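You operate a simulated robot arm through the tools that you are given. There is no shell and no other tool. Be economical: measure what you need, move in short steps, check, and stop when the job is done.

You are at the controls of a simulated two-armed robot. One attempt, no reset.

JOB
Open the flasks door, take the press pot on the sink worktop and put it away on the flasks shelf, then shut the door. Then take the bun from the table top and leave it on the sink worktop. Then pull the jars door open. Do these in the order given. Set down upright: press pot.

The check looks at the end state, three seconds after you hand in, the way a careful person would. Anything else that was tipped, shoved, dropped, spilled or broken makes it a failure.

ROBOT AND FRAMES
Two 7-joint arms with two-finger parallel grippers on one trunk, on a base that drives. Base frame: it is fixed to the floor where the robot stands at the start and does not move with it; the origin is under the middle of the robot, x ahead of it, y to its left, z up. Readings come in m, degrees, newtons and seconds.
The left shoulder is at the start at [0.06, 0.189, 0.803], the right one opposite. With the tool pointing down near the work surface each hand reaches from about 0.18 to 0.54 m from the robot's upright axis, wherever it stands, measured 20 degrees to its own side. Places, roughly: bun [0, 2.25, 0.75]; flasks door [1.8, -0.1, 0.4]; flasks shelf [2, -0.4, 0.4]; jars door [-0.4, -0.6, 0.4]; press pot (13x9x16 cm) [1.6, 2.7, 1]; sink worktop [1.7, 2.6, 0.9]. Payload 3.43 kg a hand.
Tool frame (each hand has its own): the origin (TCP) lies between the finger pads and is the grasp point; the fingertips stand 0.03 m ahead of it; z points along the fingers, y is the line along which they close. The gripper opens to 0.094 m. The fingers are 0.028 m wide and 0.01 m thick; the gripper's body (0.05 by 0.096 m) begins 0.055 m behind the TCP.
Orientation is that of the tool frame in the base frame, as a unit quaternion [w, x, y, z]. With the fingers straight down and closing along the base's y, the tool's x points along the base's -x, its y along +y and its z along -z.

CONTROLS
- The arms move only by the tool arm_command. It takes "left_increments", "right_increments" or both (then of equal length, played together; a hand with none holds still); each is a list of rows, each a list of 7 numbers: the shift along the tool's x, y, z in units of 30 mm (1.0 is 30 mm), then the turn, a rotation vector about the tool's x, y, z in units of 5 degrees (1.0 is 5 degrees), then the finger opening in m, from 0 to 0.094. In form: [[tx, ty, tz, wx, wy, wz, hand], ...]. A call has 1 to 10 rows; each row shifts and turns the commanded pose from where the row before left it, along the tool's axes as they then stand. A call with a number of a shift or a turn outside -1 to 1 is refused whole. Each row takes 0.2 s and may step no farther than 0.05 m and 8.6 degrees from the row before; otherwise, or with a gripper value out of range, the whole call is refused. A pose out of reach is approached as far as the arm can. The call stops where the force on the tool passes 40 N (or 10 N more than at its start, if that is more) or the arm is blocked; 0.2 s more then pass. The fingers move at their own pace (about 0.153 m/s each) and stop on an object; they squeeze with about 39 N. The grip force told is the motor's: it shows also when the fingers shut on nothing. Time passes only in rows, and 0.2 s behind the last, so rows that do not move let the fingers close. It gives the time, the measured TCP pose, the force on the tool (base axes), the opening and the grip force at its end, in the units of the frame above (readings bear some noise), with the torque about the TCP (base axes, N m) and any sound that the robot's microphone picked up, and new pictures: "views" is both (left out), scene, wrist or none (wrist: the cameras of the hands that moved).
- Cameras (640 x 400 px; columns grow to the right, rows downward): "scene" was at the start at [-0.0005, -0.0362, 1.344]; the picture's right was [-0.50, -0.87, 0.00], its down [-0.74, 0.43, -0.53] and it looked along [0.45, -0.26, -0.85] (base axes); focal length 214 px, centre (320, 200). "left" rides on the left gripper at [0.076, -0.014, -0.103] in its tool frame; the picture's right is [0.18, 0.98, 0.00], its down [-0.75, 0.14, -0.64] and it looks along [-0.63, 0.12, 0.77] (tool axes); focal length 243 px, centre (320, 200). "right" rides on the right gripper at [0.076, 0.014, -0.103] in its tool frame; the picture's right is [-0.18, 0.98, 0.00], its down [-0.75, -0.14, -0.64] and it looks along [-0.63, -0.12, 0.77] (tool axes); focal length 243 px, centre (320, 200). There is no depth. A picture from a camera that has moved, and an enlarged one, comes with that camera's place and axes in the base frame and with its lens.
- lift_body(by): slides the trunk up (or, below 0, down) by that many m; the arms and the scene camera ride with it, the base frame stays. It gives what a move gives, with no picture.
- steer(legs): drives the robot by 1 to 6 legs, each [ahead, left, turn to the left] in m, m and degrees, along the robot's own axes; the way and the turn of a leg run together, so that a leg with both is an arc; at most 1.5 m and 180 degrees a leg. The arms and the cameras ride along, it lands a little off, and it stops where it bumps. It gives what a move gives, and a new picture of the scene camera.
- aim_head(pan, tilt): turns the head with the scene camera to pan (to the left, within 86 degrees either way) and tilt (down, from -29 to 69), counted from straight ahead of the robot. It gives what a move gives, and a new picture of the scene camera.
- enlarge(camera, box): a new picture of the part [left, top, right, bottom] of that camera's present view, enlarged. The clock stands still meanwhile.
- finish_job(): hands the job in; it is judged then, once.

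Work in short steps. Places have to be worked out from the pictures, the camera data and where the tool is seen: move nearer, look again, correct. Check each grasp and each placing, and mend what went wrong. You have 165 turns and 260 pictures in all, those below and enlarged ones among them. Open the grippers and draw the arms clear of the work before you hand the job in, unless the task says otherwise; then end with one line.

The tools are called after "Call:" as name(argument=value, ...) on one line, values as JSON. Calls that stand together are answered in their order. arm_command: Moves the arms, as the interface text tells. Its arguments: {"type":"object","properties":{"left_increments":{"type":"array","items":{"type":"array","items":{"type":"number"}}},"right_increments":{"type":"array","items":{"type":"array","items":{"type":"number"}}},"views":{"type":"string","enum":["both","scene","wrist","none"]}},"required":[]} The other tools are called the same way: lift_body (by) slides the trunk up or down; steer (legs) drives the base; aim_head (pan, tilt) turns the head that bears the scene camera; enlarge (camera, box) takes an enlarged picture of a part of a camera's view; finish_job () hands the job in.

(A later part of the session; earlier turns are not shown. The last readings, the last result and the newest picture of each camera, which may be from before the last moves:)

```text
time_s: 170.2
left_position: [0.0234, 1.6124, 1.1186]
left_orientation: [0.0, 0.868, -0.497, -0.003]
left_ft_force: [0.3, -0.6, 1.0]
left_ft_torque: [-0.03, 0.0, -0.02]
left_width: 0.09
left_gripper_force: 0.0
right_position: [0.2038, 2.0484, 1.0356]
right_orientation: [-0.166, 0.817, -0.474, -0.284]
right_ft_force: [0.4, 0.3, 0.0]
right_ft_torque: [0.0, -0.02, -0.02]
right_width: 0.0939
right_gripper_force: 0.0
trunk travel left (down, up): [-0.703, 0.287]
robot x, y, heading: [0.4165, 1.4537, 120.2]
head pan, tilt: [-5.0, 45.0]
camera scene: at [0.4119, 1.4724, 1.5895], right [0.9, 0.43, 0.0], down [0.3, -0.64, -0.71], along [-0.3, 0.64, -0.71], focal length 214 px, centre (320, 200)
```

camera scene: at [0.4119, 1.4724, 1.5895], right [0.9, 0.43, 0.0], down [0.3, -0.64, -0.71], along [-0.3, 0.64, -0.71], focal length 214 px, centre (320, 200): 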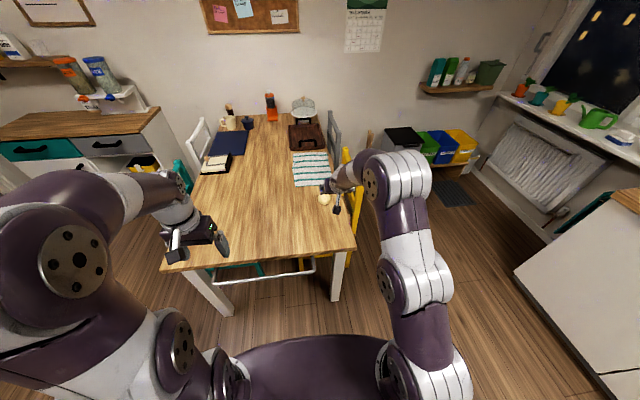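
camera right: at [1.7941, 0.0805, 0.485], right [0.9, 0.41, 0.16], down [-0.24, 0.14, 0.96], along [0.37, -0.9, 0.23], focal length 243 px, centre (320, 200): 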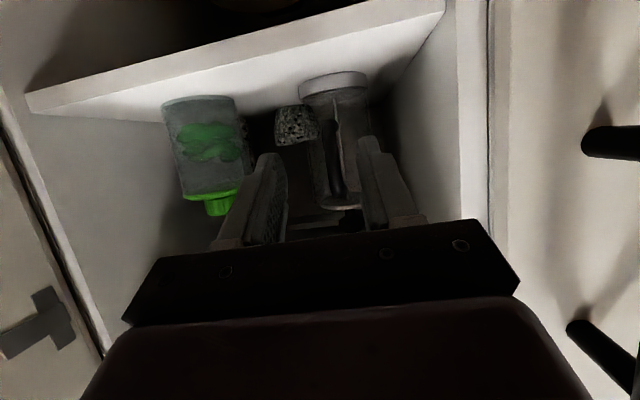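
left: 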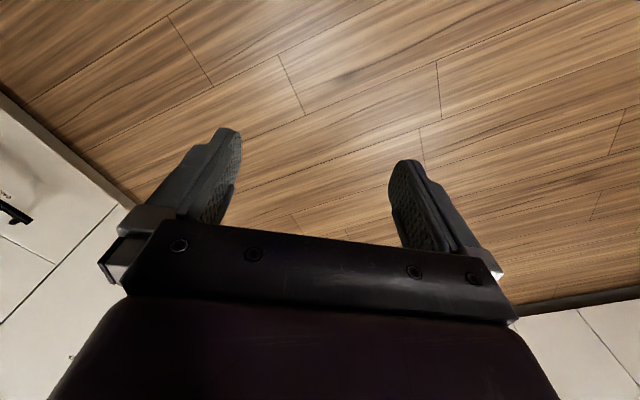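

Bun at (1.19,1.885); hand at (1.20,1.67). Drive 14 cm ahead with 1 cm left, extend the arm 6 cm forward, then look with the wrist camera.

Call:
steer(legs=[[0.14, 0.01, 0]])

Call:
arm_command(right_increments=[[-0.777, 0, 0.63, 0, 0, 0, 0.094], [-0.777, 0, 0.63, 0, 0, 0, 0.094]], views="wrist")

```text
time_s: 171.5
left_position: [-0.0568, 1.7303, 1.1185]
left_orientation: [0.0, 0.867, -0.498, -0.001]
left_ft_force: [-0.4, -0.5, 0.4]
left_ft_torque: [0.04, -0.01, -0.01]
left_width: 0.0898
left_gripper_force: 0.1
right_position: [0.1241, 2.1659, 1.0341]
right_orientation: [-0.166, 0.817, -0.474, -0.283]
right_ft_force: [0.9, -0.5, -0.2]
right_ft_torque: [-0.01, 0.01, -0.04]
right_width: 0.0939
right_gripper_force: 0.0
trunk travel left (down, up): [-0.703, 0.287]
robot x, y, heading: [0.3368, 1.5664, 120.3]
head pan, tilt: [-5.0, 45.0]
camera scene: at [0.3319, 1.5893, 1.5895], right [0.9, 0.43, 0.0], down [0.3, -0.64, -0.71], along [-0.3, 0.64, -0.71], focal length 214 px, centre (320, 200)
```

scene: 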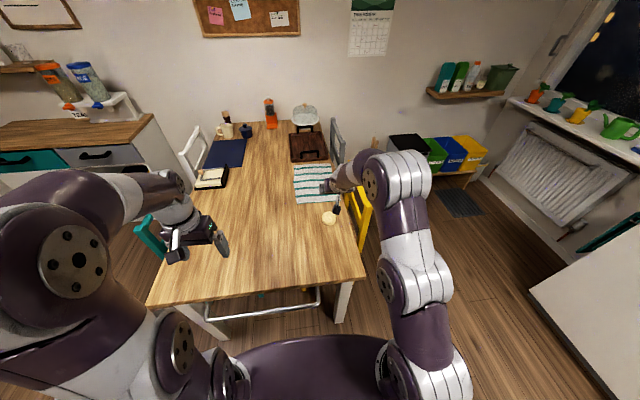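

```text
time_s: 172.1
left_position: [-0.059, 1.7311, 1.1173]
left_orientation: [0.0, 0.867, -0.498, -0.002]
left_ft_force: [-0.6, 0.0, -0.6]
left_ft_torque: [0.02, 0.0, -0.01]
left_width: 0.09
left_gripper_force: 0.0
right_position: [0.0946, 2.2196, 1.0331]
right_orientation: [-0.165, 0.818, -0.474, -0.281]
right_ft_force: [-0.6, 0.2, -0.5]
right_ft_torque: [0.0, 0.01, 0.01]
right_width: 0.0941
right_gripper_force: 0.1
trunk travel left (down, up): [-0.703, 0.287]
robot x, y, heading: [0.3353, 1.5679, 120.3]
head pan, tilt: [-5.0, 45.0]
camera right: at [0.1427, 2.1049, 1.0674], right [-0.93, -0.36, 0.11], down [0.02, 0.24, 0.97], along [-0.38, 0.9, -0.21], focal length 243 px, centre (320, 200)
```

right: 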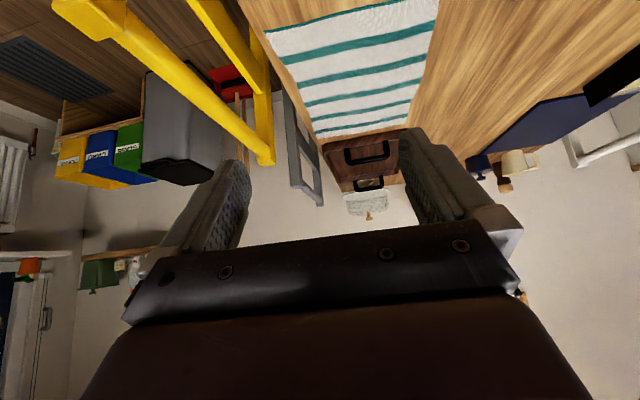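

Hand is above the bun (1.191,1.875 vs bun ≈1.188,1.89). Lower by 0.15 and look again.

Call:
lift_body(by=-0.15)

Call:
enlarge(camera="scene", box=[270, 150, 398, 230])

Call:
enlarge(camera="right", box=[0, 0, 640, 400])

```text
time_s: 173.9
left_position: [-0.0582, 1.7297, 0.969]
left_orientation: [0.0, 0.867, -0.498, -0.003]
left_ft_force: [0.3, 0.7, -0.4]
left_ft_torque: [0.0, 0.01, 0.05]
left_width: 0.09
left_gripper_force: 0.0
right_position: [0.0945, 2.2203, 0.8837]
right_orientation: [-0.166, 0.817, -0.474, -0.282]
right_ft_force: [-0.4, -1.4, -0.2]
right_ft_torque: [0.0, 0.02, 0.01]
right_width: 0.094
right_gripper_force: 0.1
trunk travel left (down, up): [-0.553, 0.437]
robot x, y, heading: [0.3372, 1.5667, 120.6]
head pan, tilt: [-5.0, 45.0]
```

```text
5.00 times, centred on (334, 190) of scene
camera zoom: at [0.3318, 1.5895, 1.4395], right [0.9, 0.43, 0.0], down [0.3, -0.64, -0.71], along [-0.3, 0.64, -0.71], focal length 1072 px, centre (250, 250)
```

zoom: 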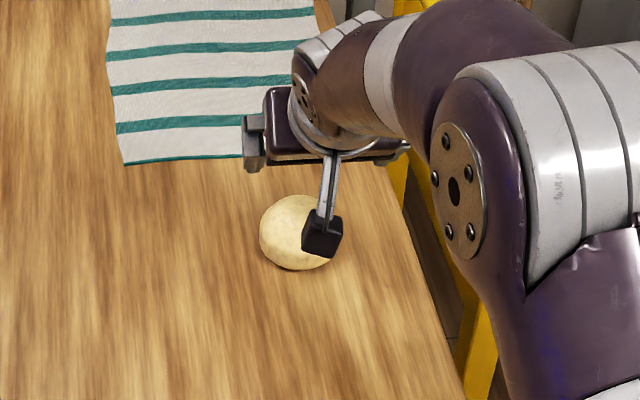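

```text
1.00 times, centred on (320, 200) of right
camera zoom: at [0.1434, 2.1037, 0.9186], right [-0.93, -0.36, 0.11], down [0.02, 0.24, 0.97], along [-0.38, 0.9, -0.21], focal length 243 px, centre (320, 200)
```

zoom: 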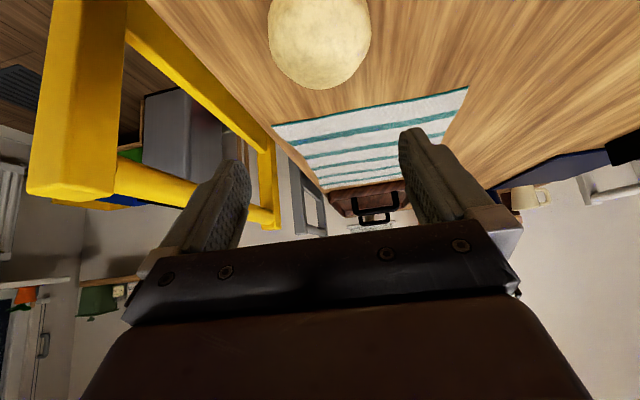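

Bun at (1.182,1.888), about 7–8 cm across. I shift 1 cm left, 1.3 cm forward, and lower 8 cm.

Call:
arm_command(right_increments=[[-0.33, 0.33, 0.27, 0, 0, 0, 0.094], [0, 0, 0, 0, 0, 0, 0.094]], views="none")

Call:
lift_body(by=-0.05)

Call:
enlarge(camera="right", box=[0, 0, 640, 400])

Call:
enlarge(camera="scene", box=[270, 160, 398, 240])

```text
time_s: 174.5
left_position: [-0.0568, 1.7284, 0.968]
left_orientation: [0.0, 0.867, -0.498, -0.002]
left_ft_force: [-0.5, -0.4, 0.2]
left_ft_torque: [0.0, -0.02, -0.03]
left_width: 0.0901
left_gripper_force: 0.0
right_position: [0.0812, 2.2241, 0.8849]
right_orientation: [-0.166, 0.817, -0.474, -0.283]
right_ft_force: [0.6, 0.4, 0.7]
right_ft_torque: [-0.02, 0.01, 0.0]
right_width: 0.0941
right_gripper_force: 0.1
trunk travel left (down, up): [-0.553, 0.437]
robot x, y, heading: [0.3375, 1.5722, 120.2]
head pan, tilt: [-5.0, 45.0]
```

```text
time_s: 175.4
left_position: [-0.0576, 1.7298, 0.919]
left_orientation: [0.0, 0.867, -0.498, -0.001]
left_ft_force: [0.3, 0.0, -0.3]
left_ft_torque: [0.05, -0.01, 0.01]
left_width: 0.0902
left_gripper_force: 0.1
right_position: [0.0808, 2.2244, 0.8342]
right_orientation: [-0.166, 0.817, -0.474, -0.282]
right_ft_force: [0.3, -0.2, -0.3]
right_ft_torque: [-0.01, 0.02, -0.01]
right_width: 0.094
right_gripper_force: 0.1
trunk travel left (down, up): [-0.503, 0.487]
robot x, y, heading: [0.3343, 1.572, 120.7]
head pan, tilt: [-5.0, 45.0]
```

```text
1.00 times, centred on (320, 200) of right
camera zoom: at [0.1286, 2.1098, 0.8683], right [-0.93, -0.36, 0.11], down [0.02, 0.24, 0.97], along [-0.38, 0.9, -0.21], focal length 243 px, centre (320, 200)
```

zoom: 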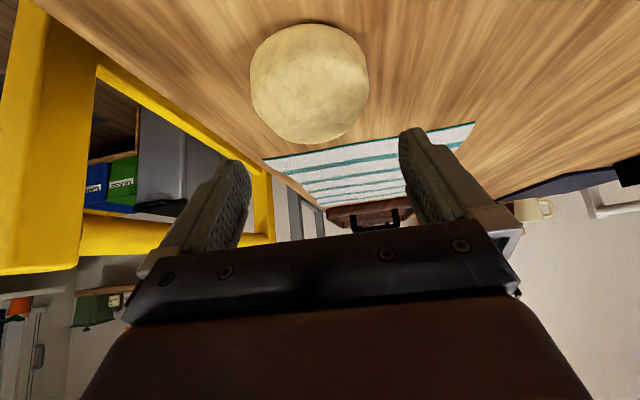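

```text
5.00 times, centred on (334, 200) of scene
camera zoom: at [0.3318, 1.5895, 1.3895], right [0.9, 0.43, 0.0], down [0.3, -0.64, -0.71], along [-0.3, 0.64, -0.71], focal length 1072 px, centre (250, 200)
```

zoom: 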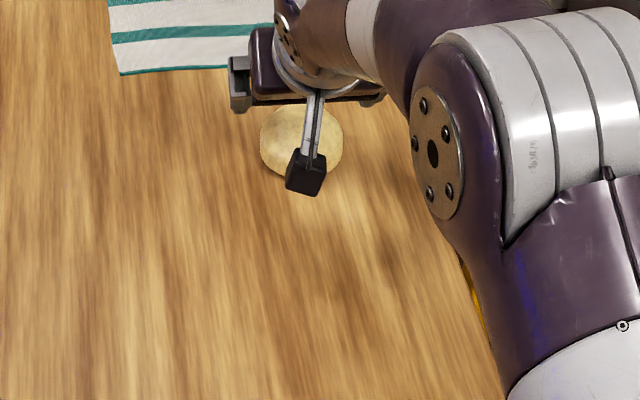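

Aligned within a few mm. Lower 4.2 cm, then close.

Call:
lift_body(by=-0.042)

Call:
enlarge(camera="right", box=[0, 0, 640, 400])

```text
time_s: 176.2
left_position: [-0.0585, 1.7294, 0.8766]
left_orientation: [0.0, 0.868, -0.497, -0.002]
left_ft_force: [0.9, 0.7, 0.6]
left_ft_torque: [-0.03, 0.02, 0.05]
left_width: 0.0901
left_gripper_force: 0.1
right_position: [0.0806, 2.224, 0.7915]
right_orientation: [-0.165, 0.818, -0.473, -0.283]
right_ft_force: [0.2, 0.1, -0.5]
right_ft_torque: [0.01, 0.03, 0.01]
right_width: 0.0941
right_gripper_force: 0.0
trunk travel left (down, up): [-0.461, 0.529]
robot x, y, heading: [0.3374, 1.5681, 120.3]
head pan, tilt: [-5.0, 45.0]
```

```text
1.00 times, centred on (320, 200) of right
camera zoom: at [0.1286, 2.1098, 0.8263], right [-0.93, -0.36, 0.11], down [0.02, 0.24, 0.97], along [-0.38, 0.9, -0.21], focal length 243 px, centre (320, 200)
```

zoom: 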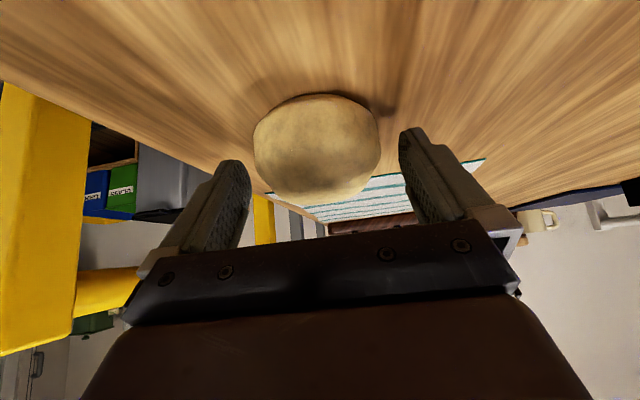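

Bun is between the fingers, its centre ~1.5–2 cm ahead of the TCP. Move forward 1.5 cm, slightly down, and close.

Call:
arm_command(right_increments=[[-0.39, 0.1, 0.31, 0, 0, 0, 0.094], [0.05, 0, 0.1, 0, 0, 0, 0.094], [0, 0, 0, 0, 0, 0, 0.02], [0, 0, 0, 0, 0, 0, 0.02], [0, 0, 0, 0, 0, 0, 0.02], [0, 0, 0, 0, 0, 0, 0.02]], views="wrist")

```text
time_s: 177.7
left_position: [-0.0581, 1.7295, 0.8751]
left_orientation: [0.0, 0.867, -0.498, -0.001]
left_ft_force: [1.2, 0.1, -0.2]
left_ft_torque: [0.03, -0.05, 0.01]
left_width: 0.09
left_gripper_force: 0.3
right_position: [0.0692, 2.2367, 0.7895]
right_orientation: [-0.167, 0.817, -0.474, -0.282]
right_ft_force: [0.6, 1.7, 3.2]
right_ft_torque: [0.05, -0.13, 0.05]
right_width: 0.0698
right_gripper_force: 39.0
trunk travel left (down, up): [-0.461, 0.529]
robot x, y, heading: [0.3385, 1.571, 120.4]
head pan, tilt: [-5.0, 45.0]
camera right: at [0.1181, 2.122, 0.8233], right [-0.93, -0.36, 0.11], down [0.02, 0.24, 0.97], along [-0.38, 0.9, -0.21], focal length 243 px, centre (320, 200)
```

right: 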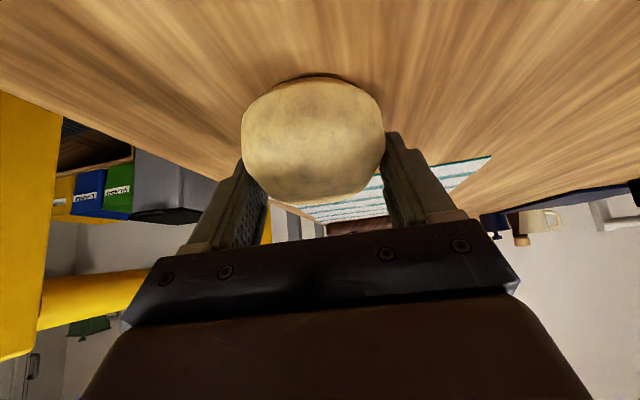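

Bun gripped at 7 cm width. Lift by 10 cm and check.

Call:
lift_body(by=0.1)

Call:
arm_command(right_increments=[[0, 0, 0, 0, 0, 0, 0.02]], views="wrist")

```text
time_s: 179.0
left_position: [-0.0567, 1.7299, 0.9762]
left_orientation: [0.0, 0.867, -0.498, 0.0]
left_ft_force: [-0.3, -0.1, 0.3]
left_ft_torque: [0.0, -0.03, -0.01]
left_width: 0.0901
left_gripper_force: 0.2
right_position: [0.069, 2.2376, 0.8887]
right_orientation: [-0.165, 0.818, -0.474, -0.282]
right_ft_force: [-0.6, -0.5, -0.3]
right_ft_torque: [0.0, -0.03, 0.0]
right_width: 0.0697
right_gripper_force: 39.0
trunk travel left (down, up): [-0.561, 0.429]
robot x, y, heading: [0.339, 1.5716, 120.4]
head pan, tilt: [-5.0, 45.0]
```

```text
time_s: 179.4
left_position: [-0.0562, 1.7296, 0.9765]
left_orientation: [0.0, 0.867, -0.498, -0.002]
left_ft_force: [0.5, -0.3, -0.3]
left_ft_torque: [0.01, -0.02, -0.03]
left_width: 0.0898
left_gripper_force: 0.1
right_position: [0.0696, 2.2363, 0.8879]
right_orientation: [-0.166, 0.818, -0.474, -0.282]
right_ft_force: [-0.2, 0.2, 0.8]
right_ft_torque: [0.02, 0.04, 0.0]
right_width: 0.0695
right_gripper_force: 39.0
trunk travel left (down, up): [-0.561, 0.429]
robot x, y, heading: [0.336, 1.5675, 120.4]
head pan, tilt: [-5.0, 45.0]
camera right: at [0.1181, 2.1221, 0.9227], right [-0.93, -0.36, 0.11], down [0.02, 0.24, 0.97], along [-0.38, 0.9, -0.21], focal length 243 px, centre (320, 200)
```

right: 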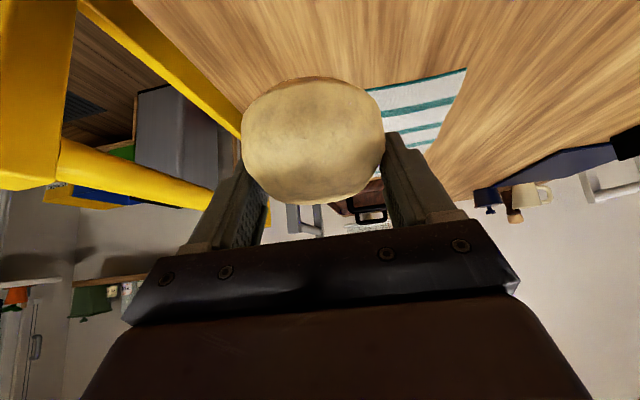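

Bun held. Raise, back away from the table, turn to the sink worktop.

Call:
lift_body(by=0.2)

Call:
steer(legs=[[-0.65, 0, 0], [0, 0, -90], [0.7, 0, 0], [0, 0.8, 0]])

Call:
aim_head(pan=0, tilt=45)

```text
time_s: 181.6
left_position: [-0.0576, 1.7303, 1.1755]
left_orientation: [0.001, 0.867, -0.498, -0.002]
left_ft_force: [-0.2, 0.4, 0.0]
left_ft_torque: [-0.02, 0.02, 0.0]
left_width: 0.0901
left_gripper_force: 0.0
right_position: [0.0702, 2.237, 1.088]
right_orientation: [-0.165, 0.817, -0.475, -0.282]
right_ft_force: [0.1, -0.1, -0.5]
right_ft_torque: [0.03, 0.03, 0.0]
right_width: 0.0697
right_gripper_force: 39.3
trunk travel left (down, up): [-0.761, 0.229]
robot x, y, heading: [0.3349, 1.5664, 120.3]
head pan, tilt: [-5.0, 45.0]
```

```text
time_s: 196.3
left_position: [1.0674, 2.4431, 1.1762]
left_orientation: [0.001, -0.244, 0.97, 0.001]
left_ft_force: [0.1, 1.2, 0.9]
left_ft_torque: [-0.02, 0.02, 0.02]
left_width: 0.0902
left_gripper_force: 0.1
right_position: [1.5701, 2.2983, 1.0889]
right_orientation: [0.318, -0.226, 0.918, 0.076]
right_ft_force: [0.0, 0.3, -0.5]
right_ft_torque: [0.03, 0.0, -0.02]
right_width: 0.0689
right_gripper_force: 39.3
trunk travel left (down, up): [-0.761, 0.229]
robot x, y, heading: [0.8923, 2.0573, 28.1]
head pan, tilt: [-5.0, 45.0]
camera scene: at [0.9154, 2.0574, 1.6474], right [0.4, -0.92, 0.0], down [-0.65, -0.28, -0.71], along [0.65, 0.28, -0.71], focal length 214 px, centre (320, 200)
```

scene: 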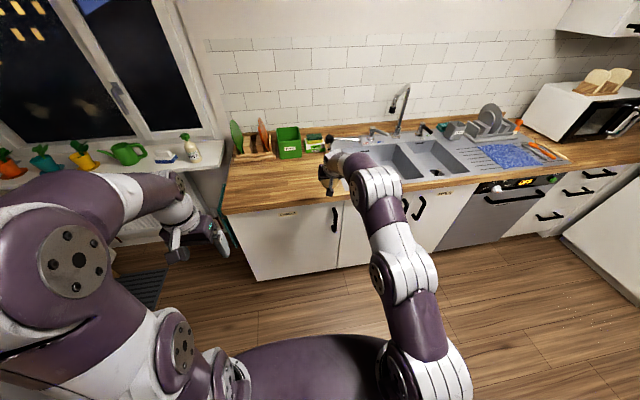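

```text
time_s: 197.0
left_position: [1.0667, 2.4434, 1.1757]
left_orientation: [0.001, -0.243, 0.97, 0.001]
left_ft_force: [-0.8, 0.6, -0.3]
left_ft_torque: [0.0, 0.02, 0.03]
left_width: 0.0899
left_gripper_force: 0.1
right_position: [1.5712, 2.2975, 1.0888]
right_orientation: [0.318, -0.226, 0.918, 0.076]
right_ft_force: [0.7, -0.1, -0.9]
right_ft_torque: [0.01, 0.02, -0.01]
right_width: 0.069
right_gripper_force: 38.8
trunk travel left (down, up): [-0.761, 0.229]
robot x, y, heading: [0.8909, 2.0546, 28.3]
head pan, tilt: [0.0, 45.0]
camera scene: at [0.912, 2.0643, 1.6474], right [0.47, -0.88, 0.0], down [-0.62, -0.34, -0.71], along [0.62, 0.33, -0.71], focal length 214 px, centre (320, 200)
```

scene: 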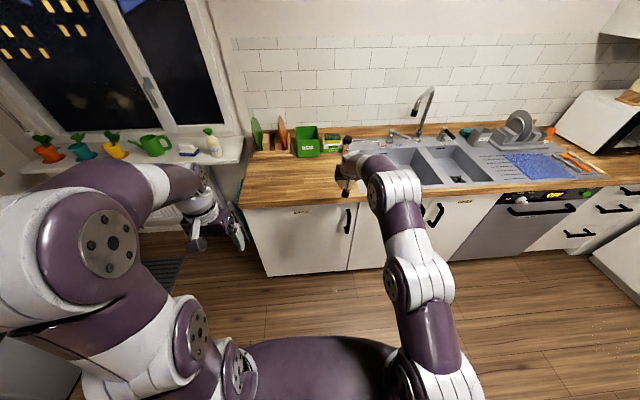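

Move left 0.27 and ahead 0.17 to put the bun over the free worktop area.

Call:
steer(legs=[[0.0, 0.27, 1.7], [0.165, 0, 0]])

Call:
arm_command(right_increments=[[0, 0, 0, 0, 0, 0, 0.02]], views="wrist")

```text
time_s: 199.9
left_position: [1.0651, 2.7687, 1.1778]
left_orientation: [0.002, -0.258, 0.966, 0.002]
left_ft_force: [1.0, 0.4, 1.0]
left_ft_torque: [0.01, 0.01, 0.0]
left_width: 0.0902
left_gripper_force: 0.0
right_position: [1.5722, 2.6383, 1.0914]
right_orientation: [0.318, -0.239, 0.914, 0.081]
right_ft_force: [0.8, 0.0, -0.4]
right_ft_torque: [-0.01, 0.04, 0.01]
right_width: 0.0685
right_gripper_force: 38.7
trunk travel left (down, up): [-0.761, 0.229]
robot x, y, heading: [0.9025, 2.3755, 30.1]
head pan, tilt: [0.0, 45.0]
camera scene: at [0.9217, 2.3834, 1.6475], right [0.5, -0.86, 0.0], down [-0.61, -0.35, -0.71], along [0.61, 0.36, -0.71], focal length 214 px, centre (320, 200)
```

scene: 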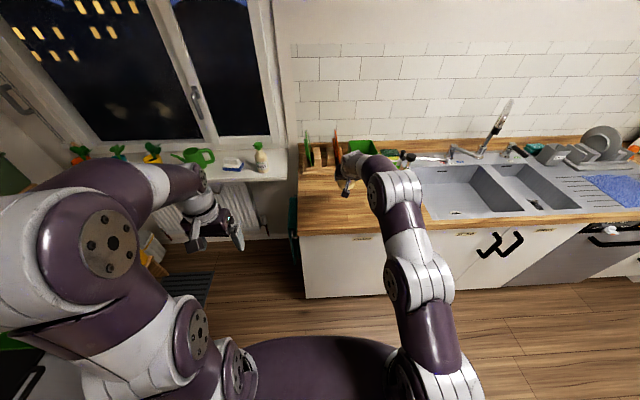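

```text
time_s: 200.3
left_position: [1.0644, 2.7672, 1.177]
left_orientation: [0.001, -0.259, 0.966, 0.0]
left_ft_force: [-0.4, 0.3, 1.2]
left_ft_torque: [0.02, -0.03, -0.01]
left_width: 0.0899
left_gripper_force: 0.1
right_position: [1.5721, 2.6387, 1.09]
right_orientation: [0.318, -0.242, 0.913, 0.083]
right_ft_force: [-0.2, 0.5, -0.3]
right_ft_torque: [0.01, -0.03, 0.0]
right_width: 0.0688
right_gripper_force: 39.8
trunk travel left (down, up): [-0.761, 0.229]
robot x, y, heading: [0.9014, 2.3756, 30.2]
head pan, tilt: [0.0, 45.0]
camera right: at [1.4572, 2.5889, 1.1239], right [-0.36, 0.93, 0.11], down [0.24, -0.03, 0.97], along [0.9, 0.37, -0.21], focal length 243 px, centre (320, 200)
```

right: 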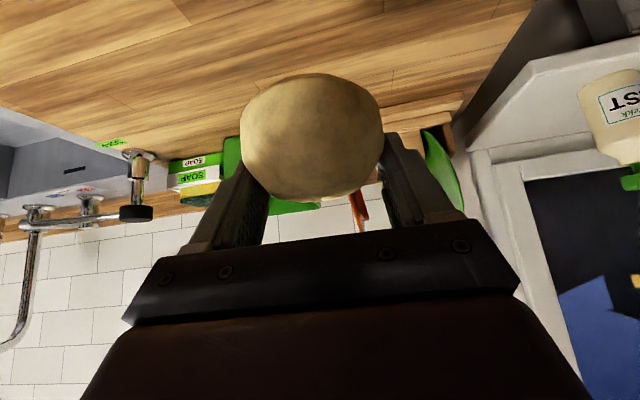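

Over the clear worktop. Lower 0.115, then in small steps until contact.

Call:
lift_body(by=-0.115)

Call:
lift_body(by=-0.01)

Call:
enlarge(camera="right", box=[0, 0, 640, 400])

```text
time_s: 201.8
left_position: [1.0649, 2.7702, 1.0612]
left_orientation: [0.0, -0.258, 0.966, 0.001]
left_ft_force: [0.1, 0.3, 0.0]
left_ft_torque: [0.01, 0.0, -0.02]
left_width: 0.0901
left_gripper_force: 0.0
right_position: [1.5723, 2.6394, 0.9737]
right_orientation: [0.318, -0.241, 0.914, 0.082]
right_ft_force: [-0.7, 0.3, -0.4]
right_ft_torque: [0.03, 0.0, 0.03]
right_width: 0.0684
right_gripper_force: 39.1
trunk travel left (down, up): [-0.646, 0.344]
robot x, y, heading: [0.9062, 2.3763, 30.2]
head pan, tilt: [0.0, 45.0]
```

```text
time_s: 202.4
left_position: [1.0654, 2.7695, 1.0516]
left_orientation: [0.002, -0.258, 0.966, 0.001]
left_ft_force: [-0.1, -0.2, -0.1]
left_ft_torque: [-0.02, 0.0, 0.0]
left_width: 0.0903
left_gripper_force: 0.0
right_position: [1.5718, 2.6392, 0.9644]
right_orientation: [0.318, -0.24, 0.914, 0.081]
right_ft_force: [-0.7, -0.7, -0.2]
right_ft_torque: [-0.01, -0.03, -0.01]
right_width: 0.0685
right_gripper_force: 39.2
trunk travel left (down, up): [-0.636, 0.354]
robot x, y, heading: [0.9044, 2.3753, 29.8]
head pan, tilt: [0.0, 45.0]
```

```text
1.00 times, centred on (320, 200) of right
camera zoom: at [1.4583, 2.5896, 0.9979], right [-0.36, 0.93, 0.11], down [0.24, -0.02, 0.97], along [0.9, 0.37, -0.21], focal length 243 px, centre (320, 200)
```

zoom: 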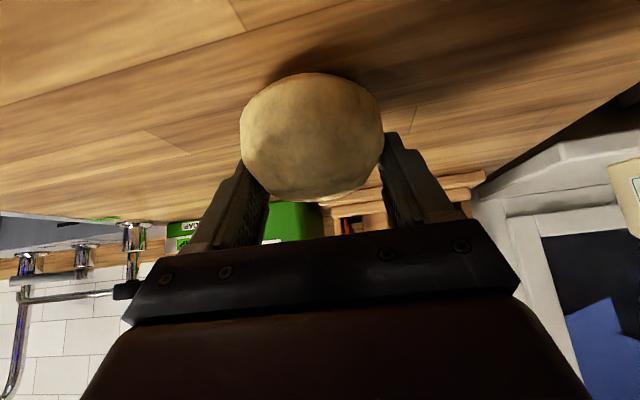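

Shadow nearly touches; lower in small steps.

Call:
lift_body(by=-0.006)

Call:
lift_body(by=-0.004)

```text
time_s: 202.9
left_position: [1.0662, 2.769, 1.0455]
left_orientation: [0.001, -0.259, 0.966, 0.0]
left_ft_force: [0.7, -0.2, -0.5]
left_ft_torque: [0.03, 0.01, -0.02]
left_width: 0.0902
left_gripper_force: 0.1
right_position: [1.5731, 2.6389, 0.9574]
right_orientation: [0.318, -0.24, 0.913, 0.082]
right_ft_force: [0.2, 0.0, -0.2]
right_ft_torque: [-0.02, -0.04, 0.02]
right_width: 0.0687
right_gripper_force: 39.3
trunk travel left (down, up): [-0.63, 0.36]
robot x, y, heading: [0.9049, 2.3763, 30.2]
head pan, tilt: [0.0, 45.0]
```

```text
time_s: 203.5
left_position: [1.0645, 2.7687, 1.0419]
left_orientation: [0.002, -0.259, 0.966, 0.002]
left_ft_force: [-0.1, -0.5, 0.6]
left_ft_torque: [-0.02, 0.01, 0.02]
left_width: 0.09
left_gripper_force: 0.0
right_position: [1.5728, 2.6383, 0.9547]
right_orientation: [0.318, -0.241, 0.913, 0.083]
right_ft_force: [-0.3, -0.3, -0.9]
right_ft_torque: [0.02, 0.01, 0.0]
right_width: 0.0684
right_gripper_force: 39.0
trunk travel left (down, up): [-0.626, 0.364]
robot x, y, heading: [0.9045, 2.3747, 30.3]
head pan, tilt: [0.0, 45.0]
```

Call:
lift_body(by=-0.004)

Call:
lift_body(by=-0.004)

Call:
enlarge(camera="right", box=[160, 0, 480, 200])

```text
time_s: 204.0
left_position: [1.0647, 2.769, 1.0387]
left_orientation: [0.002, -0.259, 0.966, 0.001]
left_ft_force: [0.0, -0.4, 0.3]
left_ft_torque: [0.01, 0.02, -0.01]
left_width: 0.0898
left_gripper_force: 0.0
right_position: [1.5733, 2.6387, 0.9514]
right_orientation: [0.318, -0.241, 0.913, 0.083]
right_ft_force: [0.3, -0.2, 5.2]
right_ft_torque: [-0.1, 0.14, 0.05]
right_width: 0.0682
right_gripper_force: 39.2
trunk travel left (down, up): [-0.622, 0.368]
robot x, y, heading: [0.9035, 2.3776, 30.1]
head pan, tilt: [0.0, 45.0]
```

```text
time_s: 204.5
left_position: [1.0631, 2.7674, 1.0356]
left_orientation: [0.003, -0.259, 0.966, 0.001]
left_ft_force: [0.1, -0.2, 0.0]
left_ft_torque: [-0.01, -0.01, 0.02]
left_width: 0.0898
left_gripper_force: 0.1
right_position: [1.5721, 2.6379, 0.9517]
right_orientation: [0.321, -0.239, 0.912, 0.082]
right_ft_force: [4.4, 0.8, 23.8]
right_ft_torque: [-0.39, 0.46, 0.11]
right_width: 0.0683
right_gripper_force: 39.6
trunk travel left (down, up): [-0.618, 0.372]
robot x, y, heading: [0.9057, 2.375, 30.0]
head pan, tilt: [0.0, 45.0]
```

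```text
2.00 times, centred on (320, 100) of right
camera zoom: at [1.4577, 2.5894, 0.9842], right [-0.36, 0.93, 0.11], down [0.23, -0.03, 0.97], along [0.91, 0.37, -0.2], focal length 485 px, centre (320, 400)
```

zoom: 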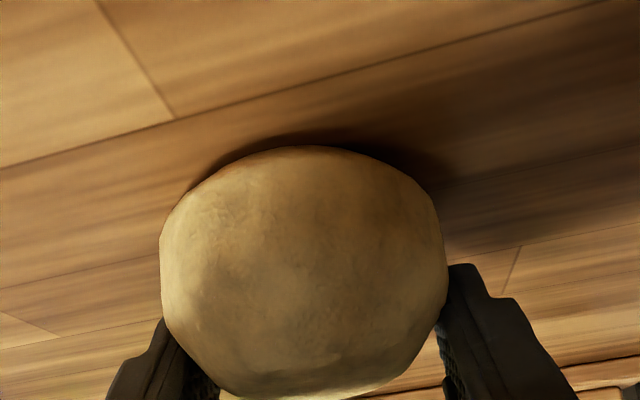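

Bun rests on the worktop. Ease up 3 mm, open fully, then back off along the tool axis.

Call:
lift_body(by=0.003)

Call:
arm_command(right_increments=[[0, 0, 0, 0, 0, 0, 0.08], [0, 0, 0, 0, 0, 0, 0.094], [0, 0, 0, 0, 0, 0, 0.094], [0, 0, -0.5, 0, 0, 0, 0.094], [0, 0, -1, 0, 0, 0, 0.094], [0, 0, -1, 0, 0, 0, 0.094], [0, 0, -1, 0, 0, 0, 0.094]], views="both")

```text
time_s: 205.1
left_position: [1.0647, 2.7686, 1.0359]
left_orientation: [0.001, -0.259, 0.966, 0.001]
left_ft_force: [0.4, -1.1, -0.3]
left_ft_torque: [0.0, -0.02, 0.0]
left_width: 0.09
left_gripper_force: 0.0
right_position: [1.5729, 2.638, 0.9516]
right_orientation: [0.319, -0.241, 0.913, 0.082]
right_ft_force: [8.2, 2.5, 22.2]
right_ft_torque: [-0.18, 0.24, 0.05]
right_width: 0.0685
right_gripper_force: 38.8
trunk travel left (down, up): [-0.621, 0.369]
robot x, y, heading: [0.9046, 2.3736, 30.3]
head pan, tilt: [0.0, 45.0]
```

```text
time_s: 206.7
left_position: [1.0641, 2.7664, 1.0364]
left_orientation: [0.002, -0.258, 0.966, 0.001]
left_ft_force: [0.1, -0.5, 0.4]
left_ft_torque: [0.02, 0.04, 0.02]
left_width: 0.0901
left_gripper_force: 0.1
right_position: [1.515, 2.6062, 1.0328]
right_orientation: [0.317, -0.242, 0.914, 0.082]
right_ft_force: [-0.1, -0.2, -0.9]
right_ft_torque: [-0.02, -0.04, 0.02]
right_width: 0.0941
right_gripper_force: 0.1
trunk travel left (down, up): [-0.621, 0.369]
robot x, y, heading: [0.9059, 2.3756, 30.1]
head pan, tilt: [0.0, 45.0]
camera scene: at [0.9214, 2.3836, 1.5074], right [0.5, -0.86, 0.0], down [-0.61, -0.35, -0.71], along [0.61, 0.36, -0.71], focal length 214 px, centre (320, 200)
camera right: at [1.4006, 2.5572, 1.0655], right [-0.36, 0.93, 0.11], down [0.24, -0.02, 0.97], along [0.9, 0.37, -0.21], focal length 243 px, centre (320, 200)
```

scene: 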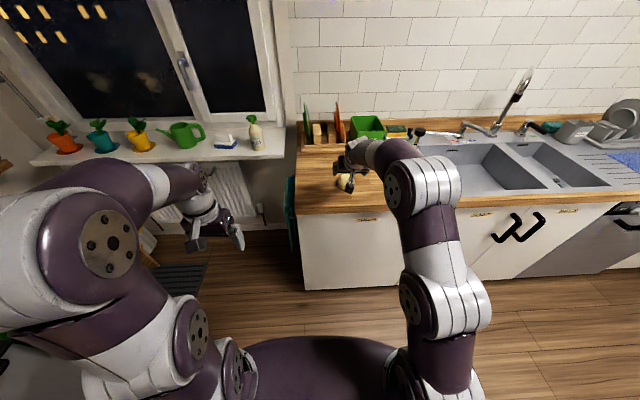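
right: 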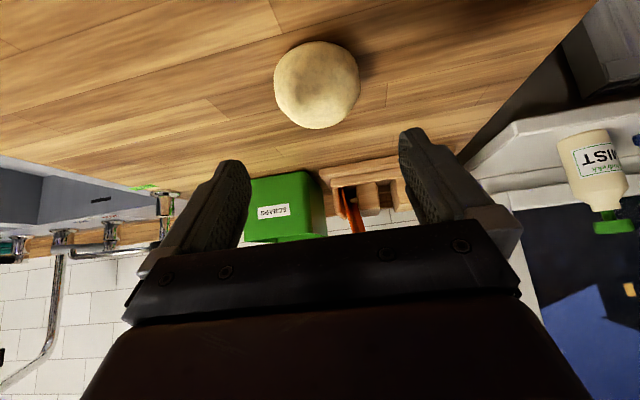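

Bun sits well on the worktop. Back off and drive to the jars cabinet, facing -u.

Call:
steer(legs=[[-0.25, 0, 0], [0, -1.5, 0], [-0.5, 0, 0], [0, 0, 180], [0.4, 0, 0]])

Call:
aim_head(pan=0, tilt=40)

```text
time_s: 227.5
left_position: [0.5047, 0.1013, 1.0363]
left_orientation: [0.002, 0.961, 0.277, -0.001]
left_ft_force: [0.1, 0.6, -0.4]
left_ft_torque: [0.01, -0.02, 0.01]
left_width: 0.09
left_gripper_force: 0.1
right_position: [0.0479, 0.246, 1.0308]
right_orientation: [0.087, 0.909, 0.257, -0.315]
right_ft_force: [0.3, -0.5, -0.4]
right_ft_torque: [0.03, 0.02, -0.01]
right_width: 0.094
right_gripper_force: 0.0
trunk travel left (down, up): [-0.621, 0.369]
robot x, y, heading: [0.6531, 0.4998, -147.7]
head pan, tilt: [0.0, 45.0]
camera scene: at [0.6338, 0.4863, 1.5074], right [-0.53, 0.85, 0.0], down [0.6, 0.38, -0.71], along [-0.6, -0.38, -0.71], focal length 214 px, centre (320, 200)
```

scene: 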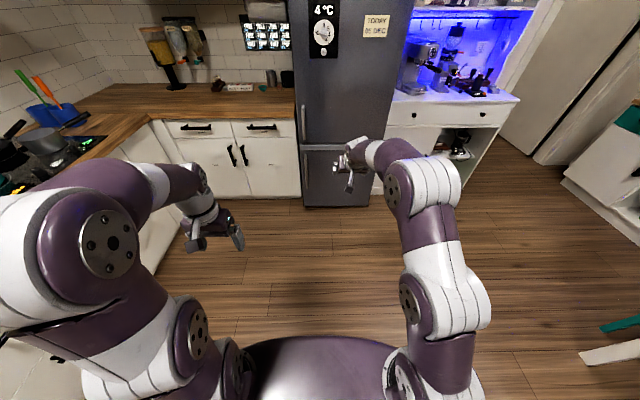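

```text
time_s: 228.2
left_position: [0.5055, 0.1007, 1.0361]
left_orientation: [0.001, 0.961, 0.276, -0.001]
left_ft_force: [-0.1, -0.4, 0.5]
left_ft_torque: [0.01, 0.04, 0.0]
left_width: 0.09
left_gripper_force: 0.0
right_position: [0.0487, 0.2461, 1.0316]
right_orientation: [0.088, 0.909, 0.257, -0.315]
right_ft_force: [0.0, -0.7, 0.3]
right_ft_torque: [0.03, -0.04, -0.03]
right_width: 0.094
right_gripper_force: 0.0
trunk travel left (down, up): [-0.621, 0.369]
robot x, y, heading: [0.6526, 0.4999, -147.8]
head pan, tilt: [0.0, 40.0]
camera scene: at [0.631, 0.4846, 1.5147], right [-0.53, 0.85, 0.0], down [0.54, 0.34, -0.77], along [-0.65, -0.41, -0.64], focal length 214 px, centre (320, 200)
```

scene: 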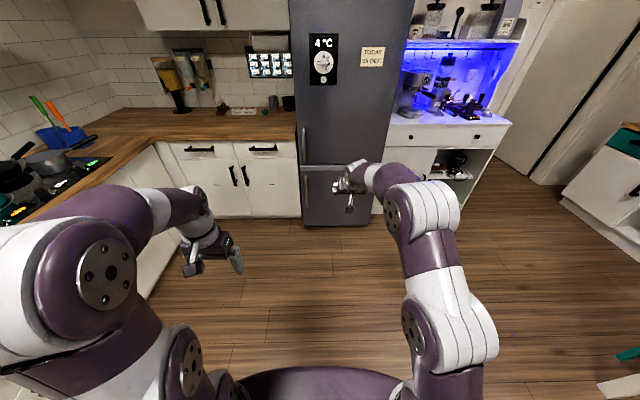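

Same geometry as before: jars is the right-hand door with its handle at its left side. Enlarge to measure.

Call:
enlarge(camera="scene", box=[160, 130, 320, 230])

```text
4.00 times, centred on (240, 180) of scene
camera zoom: at [0.631, 0.4846, 1.5147], right [-0.53, 0.85, 0.0], down [0.54, 0.34, -0.77], along [-0.65, -0.41, -0.64], focal length 858 px, centre (640, 280)
```

zoom: 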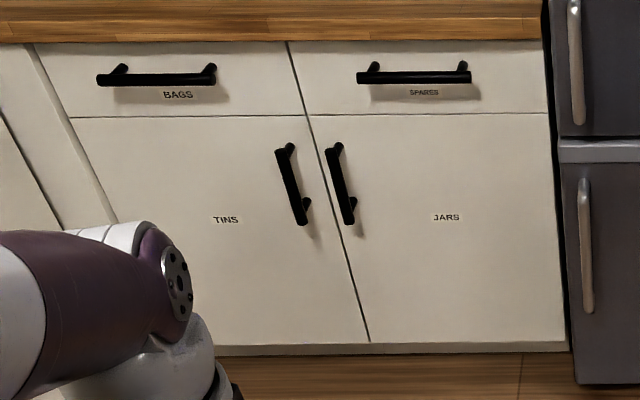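

Jars bar ≈ (u,v)=(-0.61,-0.54), z≈0.575; hinge ≈(-0.68,-0.165). I'll approach at a slant (heading 240°) to keep clear of the main counter. First pitch the hand up to ~25°, narrow the fingers, lower, turn and approach.

Call:
arm_command(right_increments=[[0, 0, 0, 0, -1, 0, 0.06], [0, 0, 0, 0, -1, 0, 0.06], [0, 0, 0, 0, -1, 0, 0.06], [0, 0, 0, 0, -1, 0, 0.06], [0, 0, 0, 0, -1, 0, 0.06]], left_increments=[[0, -1, 0, 0, 0, 0, 0.09], [0, -1, 0, 0, 0, 0, 0.09], [0, -1, 0, 0, 0, 0, 0.09], [0, 0, 0, 0, 0, 0, 0.09], [0, 0, 0, 0, 0, 0, 0.09]], views="none")

Call:
lift_body(by=-0.4)

Call:
steer(legs=[[0, 0, 27.8], [0.55, -0.03, 0]])

```text
time_s: 229.4
left_position: [0.4581, 0.1779, 1.0356]
left_orientation: [0.001, 0.961, 0.277, -0.002]
left_ft_force: [0.6, 0.0, -0.9]
left_ft_torque: [-0.03, 0.02, 0.02]
left_width: 0.0901
left_gripper_force: 0.1
right_position: [0.0498, 0.2463, 1.034]
right_orientation: [0.142, 0.819, 0.233, -0.506]
right_ft_force: [1.4, 0.8, -0.9]
right_ft_torque: [-0.03, 0.03, 0.01]
right_width: 0.0598
right_gripper_force: 0.1
trunk travel left (down, up): [-0.621, 0.369]
robot x, y, heading: [0.6541, 0.5002, -147.9]
head pan, tilt: [0.0, 40.0]
```

```text
time_s: 233.2
left_position: [0.4569, 0.1765, 0.6375]
left_orientation: [0.001, 0.961, 0.278, -0.002]
left_ft_force: [-0.3, -0.1, 1.0]
left_ft_torque: [0.0, 0.02, 0.03]
left_width: 0.09
left_gripper_force: 0.1
right_position: [0.051, 0.2459, 0.6318]
right_orientation: [0.142, 0.819, 0.232, -0.505]
right_ft_force: [-0.7, 0.6, 0.1]
right_ft_torque: [0.0, -0.04, -0.01]
right_width: 0.0602
right_gripper_force: 0.0
trunk travel left (down, up): [-0.221, 0.769]
robot x, y, heading: [0.6553, 0.4982, -147.9]
head pan, tilt: [0.0, 40.0]
```

```text
time_s: 237.8
left_position: [0.3295, -0.3336, 0.6366]
left_orientation: [0.001, 0.866, 0.5, -0.001]
left_ft_force: [-0.4, -0.9, -0.5]
left_ft_torque: [-0.01, -0.04, 0.01]
left_width: 0.0899
left_gripper_force: 0.0
right_position: [-0.0649, -0.463, 0.6303]
right_orientation: [0.258, 0.74, 0.421, -0.457]
right_ft_force: [0.5, 0.1, 0.3]
right_ft_torque: [-0.01, 0.0, 0.0]
right_width: 0.0602
right_gripper_force: 0.1
trunk travel left (down, up): [-0.221, 0.769]
robot x, y, heading: [0.3519, 0.047, -119.9]
head pan, tilt: [0.0, 40.0]
camera scene: at [0.3391, 0.0183, 1.1147], right [-0.87, 0.5, 0.0], down [0.32, 0.56, -0.77], along [-0.38, -0.66, -0.64], focal length 214 px, centre (320, 200)
```

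scene: 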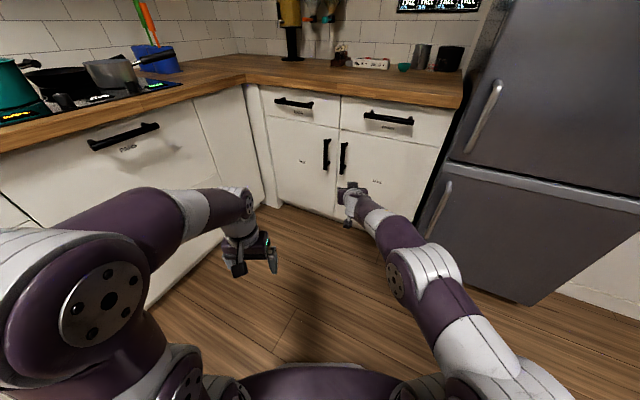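

Approach is fine; measure the handle again.

Call:
enlarge(camera="scene", box=[270, 90, 462, 210])

Call:
enlarge(camera="right", box=[0, 0, 640, 400])

```text
3.33 times, centred on (366, 150) of scene
camera zoom: at [0.3391, 0.0183, 1.1147], right [-0.87, 0.5, 0.0], down [0.32, 0.56, -0.77], along [-0.38, -0.66, -0.64], focal length 715 px, centre (167, 367)
```

zoom: 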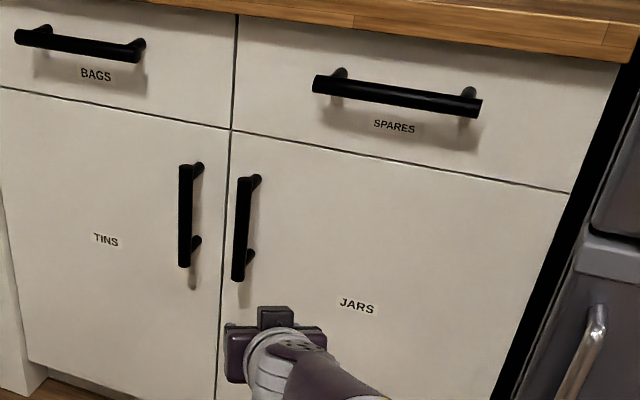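

```text
1.00 times, centred on (320, 200) of right
camera zoom: at [0.012, -0.3633, 0.6095], right [0.8, -0.57, 0.16], down [0.0, 0.27, 0.96], along [-0.6, -0.77, 0.22], focal length 243 px, centre (320, 200)
```

zoom: 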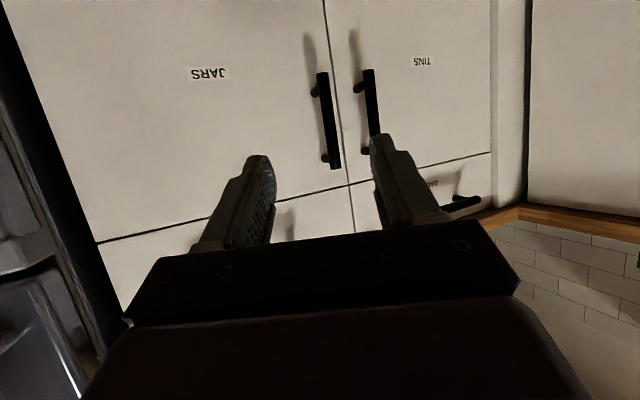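

Bar confirmed at (-0.608,-0.543), z 0.567: 0.36 m ahead and 9 mm right. Lower 6 cm, drive 0.29 ahead.

Call:
lift_body(by=-0.06)

Call:
steer(legs=[[0.29, -0.009, 0]])

Call:
arm_command(right_increments=[[0, 0, 0, 0, 0, 0, 0.06]], views="wrist")

```text
time_s: 238.8
left_position: [0.3281, -0.3334, 0.5755]
left_orientation: [0.002, 0.866, 0.499, -0.002]
left_ft_force: [-0.2, -0.1, 0.0]
left_ft_torque: [0.04, 0.01, -0.03]
left_width: 0.09
left_gripper_force: 0.0
right_position: [-0.0648, -0.463, 0.5708]
right_orientation: [0.258, 0.74, 0.421, -0.457]
right_ft_force: [-0.1, 0.2, 0.6]
right_ft_torque: [0.03, -0.01, 0.03]
right_width: 0.0601
right_gripper_force: 0.0
trunk travel left (down, up): [-0.161, 0.829]
robot x, y, heading: [0.3516, 0.0418, -120.2]
head pan, tilt: [0.0, 40.0]
```

```text
time_s: 240.8
left_position: [0.1762, -0.5792, 0.5768]
left_orientation: [0.002, 0.866, 0.5, -0.002]
left_ft_force: [-0.6, 0.9, 0.0]
left_ft_torque: [-0.04, 0.0, 0.01]
left_width: 0.0899
left_gripper_force: 0.1
right_position: [-0.217, -0.7098, 0.5721]
right_orientation: [0.259, 0.739, 0.422, -0.457]
right_ft_force: [-0.8, 0.1, -0.3]
right_ft_torque: [-0.02, -0.01, -0.01]
right_width: 0.0599
right_gripper_force: 0.0
trunk travel left (down, up): [-0.161, 0.829]
robot x, y, heading: [0.1982, -0.2057, -119.9]
head pan, tilt: [0.0, 40.0]
camera scene: at [0.1866, -0.2277, 1.0547], right [-0.87, 0.5, 0.0], down [0.32, 0.56, -0.77], along [-0.38, -0.66, -0.64], focal length 214 px, centre (320, 200)
```

scene: 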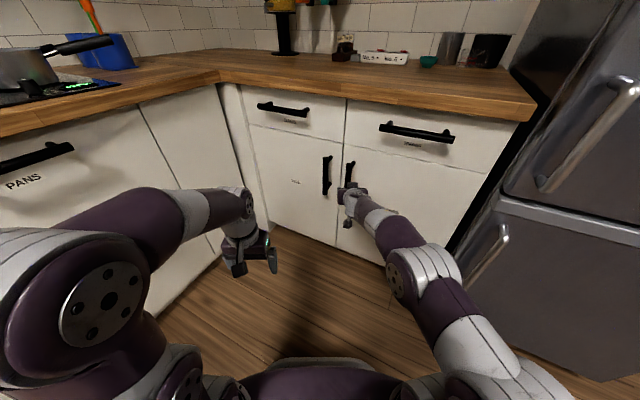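

```text
time_s: 241.2
left_position: [0.1766, -0.5801, 0.5759]
left_orientation: [0.002, 0.866, 0.499, -0.002]
left_ft_force: [0.1, 0.1, -0.2]
left_ft_torque: [-0.04, -0.01, 0.04]
left_width: 0.0901
left_gripper_force: 0.1
right_position: [-0.2168, -0.7095, 0.5714]
right_orientation: [0.258, 0.739, 0.421, -0.458]
right_ft_force: [0.8, 0.3, -0.7]
right_ft_torque: [-0.02, -0.02, 0.01]
right_width: 0.0597
right_gripper_force: 0.1
trunk travel left (down, up): [-0.161, 0.829]
robot x, y, heading: [0.1965, -0.2072, -120.0]
head pan, tilt: [0.0, 40.0]
camera right: at [-0.1401, -0.6097, 0.5496], right [0.8, -0.57, 0.16], down [0.0, 0.27, 0.96], along [-0.6, -0.77, 0.22], focal length 243 px, centre (320, 200)
```

right: 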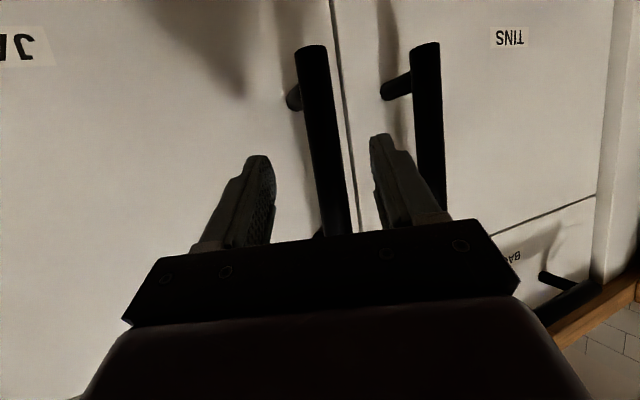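

Aligned with the bar. Advance 7 cm and close.

Call:
steer(legs=[[0.071, 0, 0]])

Call:
arm_command(right_increments=[[0, 0, 0, 0, 0, 0, 0.05], [0, 0, 0, 0, 0, 0, 0], [0, 0, 0, 0, 0, 0, 0], [0, 0, 0, 0, 0, 0, 0]], views="wrist")

```text
time_s: 242.2
left_position: [0.1492, -0.627, 0.5762]
left_orientation: [0.002, 0.866, 0.499, 0.0]
left_ft_force: [0.2, 0.7, -0.5]
left_ft_torque: [0.0, 0.04, 0.04]
left_width: 0.09
left_gripper_force: 0.1
right_position: [-0.2428, -0.7547, 0.57]
right_orientation: [0.257, 0.743, 0.418, -0.456]
right_ft_force: [12.4, 13.7, 4.8]
right_ft_torque: [-0.02, 0.23, -0.69]
right_width: 0.0583
right_gripper_force: 0.0
trunk travel left (down, up): [-0.161, 0.829]
robot x, y, heading: [0.1725, -0.2516, -120.0]
head pan, tilt: [0.0, 40.0]
stopped in leg 1: the force on the tool passed its limit (the readings are from after the stop); the commanded pose is now the measured one
camera scene: at [0.1604, -0.2738, 1.0548], right [-0.87, 0.5, 0.0], down [0.32, 0.56, -0.77], along [-0.38, -0.66, -0.64], focal length 214 px, centre (320, 200)
```

scene: 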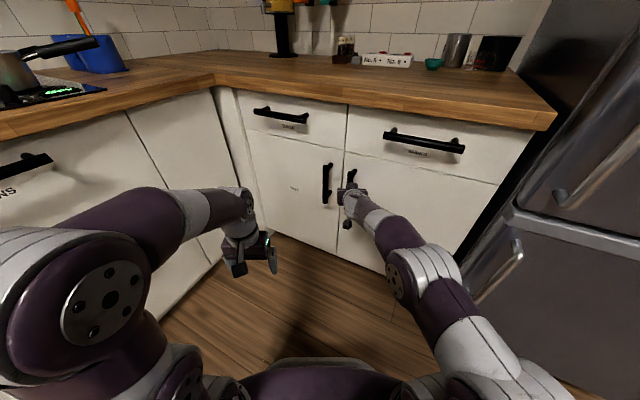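

```text
time_s: 243.2
left_position: [0.1499, -0.6293, 0.5755]
left_orientation: [0.0, 0.866, 0.5, 0.0]
left_ft_force: [-0.7, -0.8, -0.2]
left_ft_torque: [0.01, 0.0, -0.02]
left_width: 0.0901
left_gripper_force: 0.1
right_position: [-0.2409, -0.7571, 0.5686]
right_orientation: [0.256, 0.743, 0.42, -0.455]
right_ft_force: [19.0, -8.8, -1.9]
right_ft_torque: [-0.77, 0.25, 0.12]
right_width: 0.0263
right_gripper_force: 45.1
trunk travel left (down, up): [-0.161, 0.829]
robot x, y, heading: [0.1698, -0.2522, -120.2]
head pan, tilt: [0.0, 40.0]
camera right: at [-0.1642, -0.6571, 0.5481], right [0.8, -0.58, 0.16], down [0.0, 0.27, 0.96], along [-0.6, -0.77, 0.21], focal length 243 px, centre (320, 200)
```

right: 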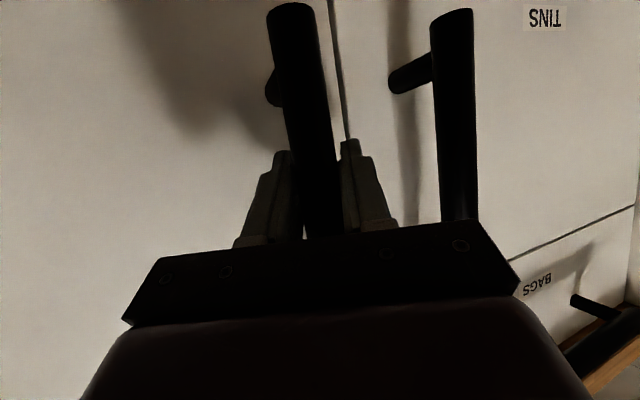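

Gripped (26 mm). Now pull by arcing the base about the hinge ≈(-0.67,-0.165), 8° first.

Call:
steer(legs=[[-0.0647, -0.0742, 8]])

```text
time_s: 244.3
left_position: [0.1634, -0.5525, 0.5756]
left_orientation: [0.001, 0.835, 0.55, 0.001]
left_ft_force: [0.9, 0.1, 0.7]
left_ft_torque: [-0.03, -0.02, 0.03]
left_width: 0.0896
left_gripper_force: 0.0
right_position: [-0.2088, -0.7267, 0.57]
right_orientation: [0.285, 0.716, 0.465, -0.436]
right_ft_force: [-0.1, -1.8, -0.8]
right_ft_torque: [0.33, -0.03, -0.03]
right_width: 0.0261
right_gripper_force: 45.0
trunk travel left (down, up): [-0.161, 0.829]
robot x, y, heading: [0.1424, -0.1755, -113.3]
head pan, tilt: [0.0, 40.0]
stopped in leg 1: the force on the tool passed its limit (the readings are from after the stop); the commanded pose is now the measured one
camera scene: at [0.1312, -0.2021, 1.0547], right [-0.92, 0.4, 0.0], down [0.25, 0.59, -0.77], along [-0.3, -0.7, -0.64], focal length 214 px, centre (320, 200)
```

scene: 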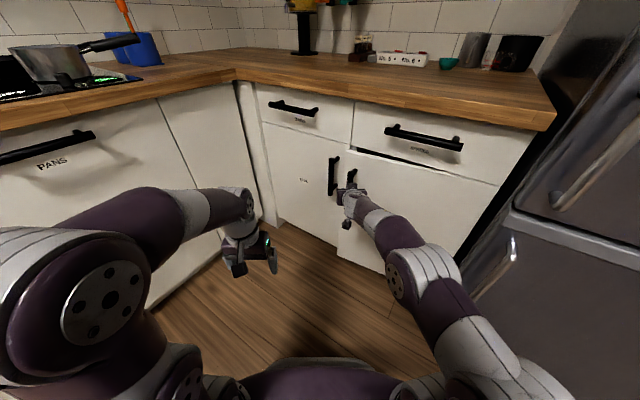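

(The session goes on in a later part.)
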